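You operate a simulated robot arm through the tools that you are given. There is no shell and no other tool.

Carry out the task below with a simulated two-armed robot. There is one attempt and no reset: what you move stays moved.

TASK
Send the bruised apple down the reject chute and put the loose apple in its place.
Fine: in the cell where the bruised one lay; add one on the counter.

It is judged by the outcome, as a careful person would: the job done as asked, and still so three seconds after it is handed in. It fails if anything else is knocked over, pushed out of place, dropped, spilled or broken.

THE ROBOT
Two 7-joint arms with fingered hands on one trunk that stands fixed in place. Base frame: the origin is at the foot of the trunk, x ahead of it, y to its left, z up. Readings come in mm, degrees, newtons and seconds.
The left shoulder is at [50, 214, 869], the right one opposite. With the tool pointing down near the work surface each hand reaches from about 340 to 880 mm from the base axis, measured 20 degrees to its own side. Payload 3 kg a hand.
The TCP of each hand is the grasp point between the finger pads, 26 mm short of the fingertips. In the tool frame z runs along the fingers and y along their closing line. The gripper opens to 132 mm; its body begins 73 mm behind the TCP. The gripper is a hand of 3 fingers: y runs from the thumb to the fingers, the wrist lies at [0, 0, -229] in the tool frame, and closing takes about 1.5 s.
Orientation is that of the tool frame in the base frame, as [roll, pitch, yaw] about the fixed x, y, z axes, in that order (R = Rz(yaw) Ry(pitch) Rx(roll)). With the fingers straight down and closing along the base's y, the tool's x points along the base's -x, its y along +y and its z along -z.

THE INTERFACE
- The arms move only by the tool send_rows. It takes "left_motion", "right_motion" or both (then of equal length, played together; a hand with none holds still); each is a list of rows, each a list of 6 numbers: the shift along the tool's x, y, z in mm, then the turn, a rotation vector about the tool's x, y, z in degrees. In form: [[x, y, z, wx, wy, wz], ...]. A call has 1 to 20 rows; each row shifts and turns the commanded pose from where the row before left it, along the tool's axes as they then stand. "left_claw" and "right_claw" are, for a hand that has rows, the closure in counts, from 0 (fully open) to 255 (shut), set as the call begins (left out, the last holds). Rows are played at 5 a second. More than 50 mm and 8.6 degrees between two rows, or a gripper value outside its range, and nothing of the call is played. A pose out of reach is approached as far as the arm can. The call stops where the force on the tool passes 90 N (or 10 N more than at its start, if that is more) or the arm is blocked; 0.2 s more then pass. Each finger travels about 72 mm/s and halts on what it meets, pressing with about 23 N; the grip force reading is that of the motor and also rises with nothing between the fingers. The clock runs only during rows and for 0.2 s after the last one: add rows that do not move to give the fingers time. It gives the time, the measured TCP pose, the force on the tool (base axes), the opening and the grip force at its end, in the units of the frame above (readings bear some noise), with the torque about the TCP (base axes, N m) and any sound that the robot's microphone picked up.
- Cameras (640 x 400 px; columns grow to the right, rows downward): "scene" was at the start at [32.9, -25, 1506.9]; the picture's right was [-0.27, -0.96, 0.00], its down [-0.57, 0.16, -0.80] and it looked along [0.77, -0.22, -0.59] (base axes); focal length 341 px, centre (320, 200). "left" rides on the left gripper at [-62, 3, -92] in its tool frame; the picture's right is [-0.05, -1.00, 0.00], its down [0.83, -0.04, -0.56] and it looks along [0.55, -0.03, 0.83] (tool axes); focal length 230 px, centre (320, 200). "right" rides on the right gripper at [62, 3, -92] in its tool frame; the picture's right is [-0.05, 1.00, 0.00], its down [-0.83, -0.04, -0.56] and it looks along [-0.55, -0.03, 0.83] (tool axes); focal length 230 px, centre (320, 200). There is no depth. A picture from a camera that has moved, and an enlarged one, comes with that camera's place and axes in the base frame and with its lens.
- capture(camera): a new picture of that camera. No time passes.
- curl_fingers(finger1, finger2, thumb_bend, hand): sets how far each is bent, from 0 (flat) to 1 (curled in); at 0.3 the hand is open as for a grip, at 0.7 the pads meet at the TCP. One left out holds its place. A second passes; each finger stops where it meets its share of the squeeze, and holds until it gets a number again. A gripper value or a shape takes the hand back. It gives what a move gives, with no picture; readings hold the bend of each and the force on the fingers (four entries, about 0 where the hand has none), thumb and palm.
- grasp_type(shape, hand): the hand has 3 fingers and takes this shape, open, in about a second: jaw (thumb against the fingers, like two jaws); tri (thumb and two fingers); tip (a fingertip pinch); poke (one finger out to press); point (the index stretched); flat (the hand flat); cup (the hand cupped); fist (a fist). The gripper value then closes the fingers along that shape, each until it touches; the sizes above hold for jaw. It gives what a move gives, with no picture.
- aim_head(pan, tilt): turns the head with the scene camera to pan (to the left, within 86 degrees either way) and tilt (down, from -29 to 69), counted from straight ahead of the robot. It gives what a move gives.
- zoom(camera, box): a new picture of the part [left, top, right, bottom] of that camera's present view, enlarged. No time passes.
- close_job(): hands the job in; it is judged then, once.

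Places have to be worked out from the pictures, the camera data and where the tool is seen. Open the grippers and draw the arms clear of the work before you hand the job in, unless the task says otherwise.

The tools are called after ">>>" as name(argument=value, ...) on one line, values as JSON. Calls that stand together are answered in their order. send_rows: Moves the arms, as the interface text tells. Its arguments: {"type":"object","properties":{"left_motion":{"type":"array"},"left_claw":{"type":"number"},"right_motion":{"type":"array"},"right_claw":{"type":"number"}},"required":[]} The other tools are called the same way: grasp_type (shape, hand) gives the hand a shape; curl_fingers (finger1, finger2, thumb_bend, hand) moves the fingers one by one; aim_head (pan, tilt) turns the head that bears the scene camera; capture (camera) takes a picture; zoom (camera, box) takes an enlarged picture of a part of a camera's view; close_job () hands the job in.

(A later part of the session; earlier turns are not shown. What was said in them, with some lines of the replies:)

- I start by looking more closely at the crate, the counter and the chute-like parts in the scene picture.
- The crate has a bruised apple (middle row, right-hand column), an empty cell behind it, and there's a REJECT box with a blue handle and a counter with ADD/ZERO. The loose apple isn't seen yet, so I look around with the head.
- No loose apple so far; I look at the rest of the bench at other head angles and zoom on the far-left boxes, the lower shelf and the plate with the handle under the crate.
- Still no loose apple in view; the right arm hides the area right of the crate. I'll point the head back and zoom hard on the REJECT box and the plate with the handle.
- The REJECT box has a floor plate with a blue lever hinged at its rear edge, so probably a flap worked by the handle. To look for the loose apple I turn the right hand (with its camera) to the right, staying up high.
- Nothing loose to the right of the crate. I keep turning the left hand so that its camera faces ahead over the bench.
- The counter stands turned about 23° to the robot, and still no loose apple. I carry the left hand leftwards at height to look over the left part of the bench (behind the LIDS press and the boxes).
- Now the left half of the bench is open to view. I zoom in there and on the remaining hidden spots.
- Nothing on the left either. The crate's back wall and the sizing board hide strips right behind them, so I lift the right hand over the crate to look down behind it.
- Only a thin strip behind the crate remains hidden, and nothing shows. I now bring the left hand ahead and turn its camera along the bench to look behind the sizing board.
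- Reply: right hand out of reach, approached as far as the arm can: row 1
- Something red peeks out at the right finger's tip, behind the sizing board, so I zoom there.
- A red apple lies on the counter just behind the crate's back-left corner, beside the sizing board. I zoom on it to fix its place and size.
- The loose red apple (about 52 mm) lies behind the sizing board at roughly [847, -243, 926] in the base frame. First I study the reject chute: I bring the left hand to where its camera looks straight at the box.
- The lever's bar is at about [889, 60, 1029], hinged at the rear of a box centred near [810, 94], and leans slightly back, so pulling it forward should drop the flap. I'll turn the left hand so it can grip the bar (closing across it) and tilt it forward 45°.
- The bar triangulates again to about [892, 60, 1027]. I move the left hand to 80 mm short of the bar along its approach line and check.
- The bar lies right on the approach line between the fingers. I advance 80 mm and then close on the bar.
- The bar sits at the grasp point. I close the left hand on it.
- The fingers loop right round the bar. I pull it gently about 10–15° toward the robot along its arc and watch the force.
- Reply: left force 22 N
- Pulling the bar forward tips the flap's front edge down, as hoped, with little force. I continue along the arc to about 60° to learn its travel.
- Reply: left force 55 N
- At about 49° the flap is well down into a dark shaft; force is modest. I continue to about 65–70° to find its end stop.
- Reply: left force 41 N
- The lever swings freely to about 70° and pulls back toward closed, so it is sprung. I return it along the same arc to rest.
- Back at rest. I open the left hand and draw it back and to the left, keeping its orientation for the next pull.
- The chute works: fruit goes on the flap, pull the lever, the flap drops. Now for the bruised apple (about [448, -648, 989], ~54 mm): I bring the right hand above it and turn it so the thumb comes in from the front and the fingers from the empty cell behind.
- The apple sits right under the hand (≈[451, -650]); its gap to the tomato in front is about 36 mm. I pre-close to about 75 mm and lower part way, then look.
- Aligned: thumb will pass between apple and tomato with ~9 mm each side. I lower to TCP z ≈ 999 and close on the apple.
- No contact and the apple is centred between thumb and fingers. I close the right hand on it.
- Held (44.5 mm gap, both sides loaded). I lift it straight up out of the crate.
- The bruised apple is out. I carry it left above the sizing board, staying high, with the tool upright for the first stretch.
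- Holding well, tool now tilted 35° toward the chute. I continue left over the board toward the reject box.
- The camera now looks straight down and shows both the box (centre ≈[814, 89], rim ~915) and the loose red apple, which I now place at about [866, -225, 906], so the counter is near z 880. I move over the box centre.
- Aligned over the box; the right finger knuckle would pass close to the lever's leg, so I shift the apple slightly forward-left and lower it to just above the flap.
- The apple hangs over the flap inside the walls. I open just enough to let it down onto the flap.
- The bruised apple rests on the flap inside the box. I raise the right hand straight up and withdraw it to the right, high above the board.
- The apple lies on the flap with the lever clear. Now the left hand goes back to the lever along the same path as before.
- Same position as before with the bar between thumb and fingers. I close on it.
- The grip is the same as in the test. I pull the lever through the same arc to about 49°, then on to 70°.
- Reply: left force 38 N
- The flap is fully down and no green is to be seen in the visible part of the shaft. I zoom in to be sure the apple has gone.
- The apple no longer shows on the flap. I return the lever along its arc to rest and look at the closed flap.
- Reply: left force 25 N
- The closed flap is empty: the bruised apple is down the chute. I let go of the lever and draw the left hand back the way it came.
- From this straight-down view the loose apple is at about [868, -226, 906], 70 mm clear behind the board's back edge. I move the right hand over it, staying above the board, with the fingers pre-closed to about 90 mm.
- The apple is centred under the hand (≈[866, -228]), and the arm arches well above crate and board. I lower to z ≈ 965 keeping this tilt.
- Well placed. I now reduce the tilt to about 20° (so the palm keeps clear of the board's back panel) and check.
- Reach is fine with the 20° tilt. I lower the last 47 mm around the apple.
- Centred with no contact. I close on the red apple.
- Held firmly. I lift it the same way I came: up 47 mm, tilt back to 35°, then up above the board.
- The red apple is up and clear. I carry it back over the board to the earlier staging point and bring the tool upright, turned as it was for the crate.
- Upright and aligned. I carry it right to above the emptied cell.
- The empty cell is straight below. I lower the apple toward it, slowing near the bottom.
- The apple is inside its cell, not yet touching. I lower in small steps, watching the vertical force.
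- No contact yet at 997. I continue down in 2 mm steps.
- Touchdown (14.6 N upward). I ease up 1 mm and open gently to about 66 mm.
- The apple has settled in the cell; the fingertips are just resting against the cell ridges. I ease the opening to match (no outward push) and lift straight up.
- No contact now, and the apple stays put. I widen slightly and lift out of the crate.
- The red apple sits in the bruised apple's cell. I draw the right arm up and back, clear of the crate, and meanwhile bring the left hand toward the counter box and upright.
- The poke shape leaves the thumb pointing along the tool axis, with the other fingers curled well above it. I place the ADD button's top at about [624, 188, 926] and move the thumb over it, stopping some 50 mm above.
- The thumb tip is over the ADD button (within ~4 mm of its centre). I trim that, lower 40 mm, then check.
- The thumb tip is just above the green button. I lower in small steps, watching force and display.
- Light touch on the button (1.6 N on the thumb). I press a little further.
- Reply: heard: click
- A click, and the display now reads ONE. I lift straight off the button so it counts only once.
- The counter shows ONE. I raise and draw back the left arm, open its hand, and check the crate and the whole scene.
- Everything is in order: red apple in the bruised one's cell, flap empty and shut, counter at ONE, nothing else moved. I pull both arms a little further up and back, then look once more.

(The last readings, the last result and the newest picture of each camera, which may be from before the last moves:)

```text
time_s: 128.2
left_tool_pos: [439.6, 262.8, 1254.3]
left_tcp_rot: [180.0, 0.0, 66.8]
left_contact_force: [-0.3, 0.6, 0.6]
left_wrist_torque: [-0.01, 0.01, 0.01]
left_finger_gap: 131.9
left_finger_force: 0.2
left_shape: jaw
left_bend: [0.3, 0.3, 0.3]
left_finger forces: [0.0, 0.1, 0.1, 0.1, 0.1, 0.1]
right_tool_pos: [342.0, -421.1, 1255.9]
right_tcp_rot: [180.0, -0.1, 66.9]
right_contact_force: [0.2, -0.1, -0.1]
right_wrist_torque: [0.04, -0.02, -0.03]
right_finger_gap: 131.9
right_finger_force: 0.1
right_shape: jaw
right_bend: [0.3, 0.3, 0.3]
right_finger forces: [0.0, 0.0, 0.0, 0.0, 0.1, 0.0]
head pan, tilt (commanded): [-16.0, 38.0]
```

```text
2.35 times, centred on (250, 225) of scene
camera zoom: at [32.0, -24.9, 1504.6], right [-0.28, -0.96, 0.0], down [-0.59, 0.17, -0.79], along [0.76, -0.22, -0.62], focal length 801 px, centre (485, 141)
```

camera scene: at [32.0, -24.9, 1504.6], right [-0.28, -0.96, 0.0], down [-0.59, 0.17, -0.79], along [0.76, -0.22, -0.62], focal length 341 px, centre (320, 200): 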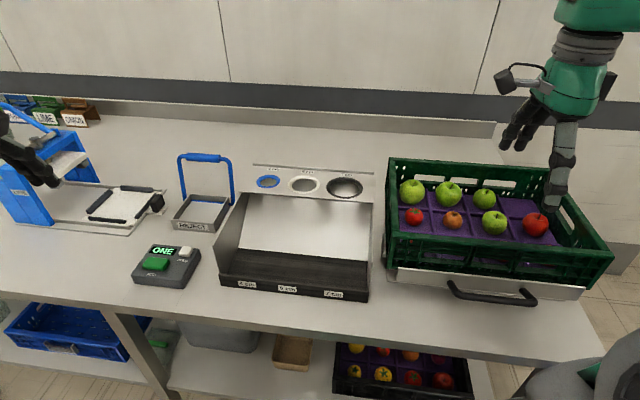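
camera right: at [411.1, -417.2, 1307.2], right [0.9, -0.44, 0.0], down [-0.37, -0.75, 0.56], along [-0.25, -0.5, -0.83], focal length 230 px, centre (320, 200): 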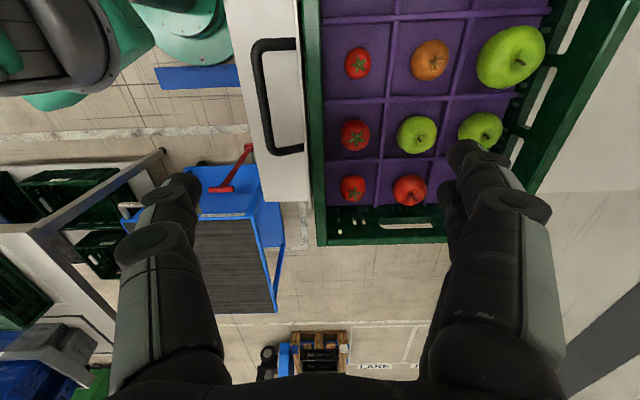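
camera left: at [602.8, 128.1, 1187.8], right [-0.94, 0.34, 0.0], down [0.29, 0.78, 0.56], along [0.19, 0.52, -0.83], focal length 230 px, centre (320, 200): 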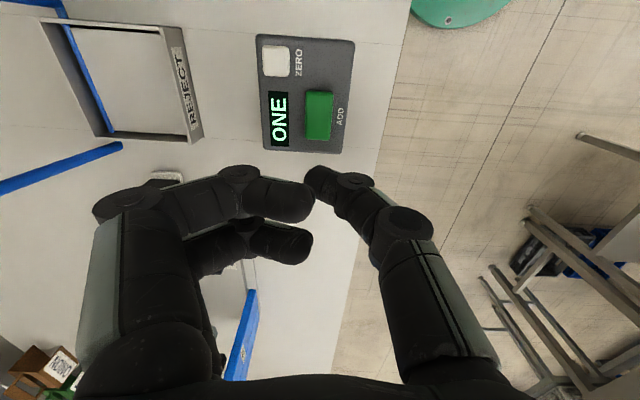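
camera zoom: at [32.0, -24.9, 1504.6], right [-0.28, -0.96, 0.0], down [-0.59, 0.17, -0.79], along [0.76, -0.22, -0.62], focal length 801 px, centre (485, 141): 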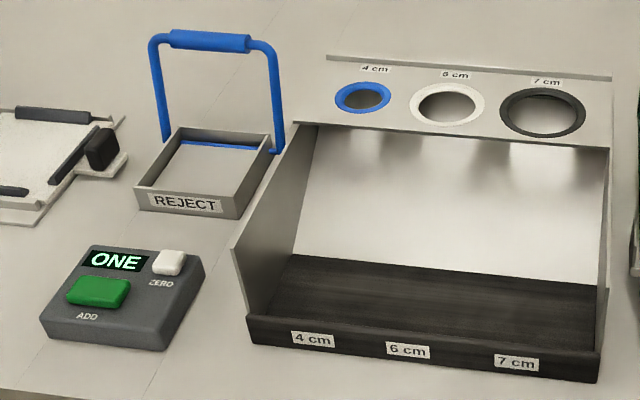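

The final view confirms it: chute flap closed and empty, counter at ONE, the red apple in the right cell, both hands open and clear. I hand the job in.

>>> close_job()

```text
The job is handed in.
```

The bruised apple is down the reject chute, and the loose red apple is now in the cell where the bruised one lay. I pressed ADD once and the counter reads ONE.

- **Reject chute:** I set the bruised apple on the flap and pulled the lever. The flap came back closed and empty, though I couldn't see the apple in the bin below.
- **Loose apple:** it was on the bench behind the sizing board. As I let it go, my fingertips pressed lightly on the cell's ridges, but it settled in the cell and stayed there.
- **Everything else:** I saw nothing knocked over or moved. Both hands are open and the arms are drawn back.
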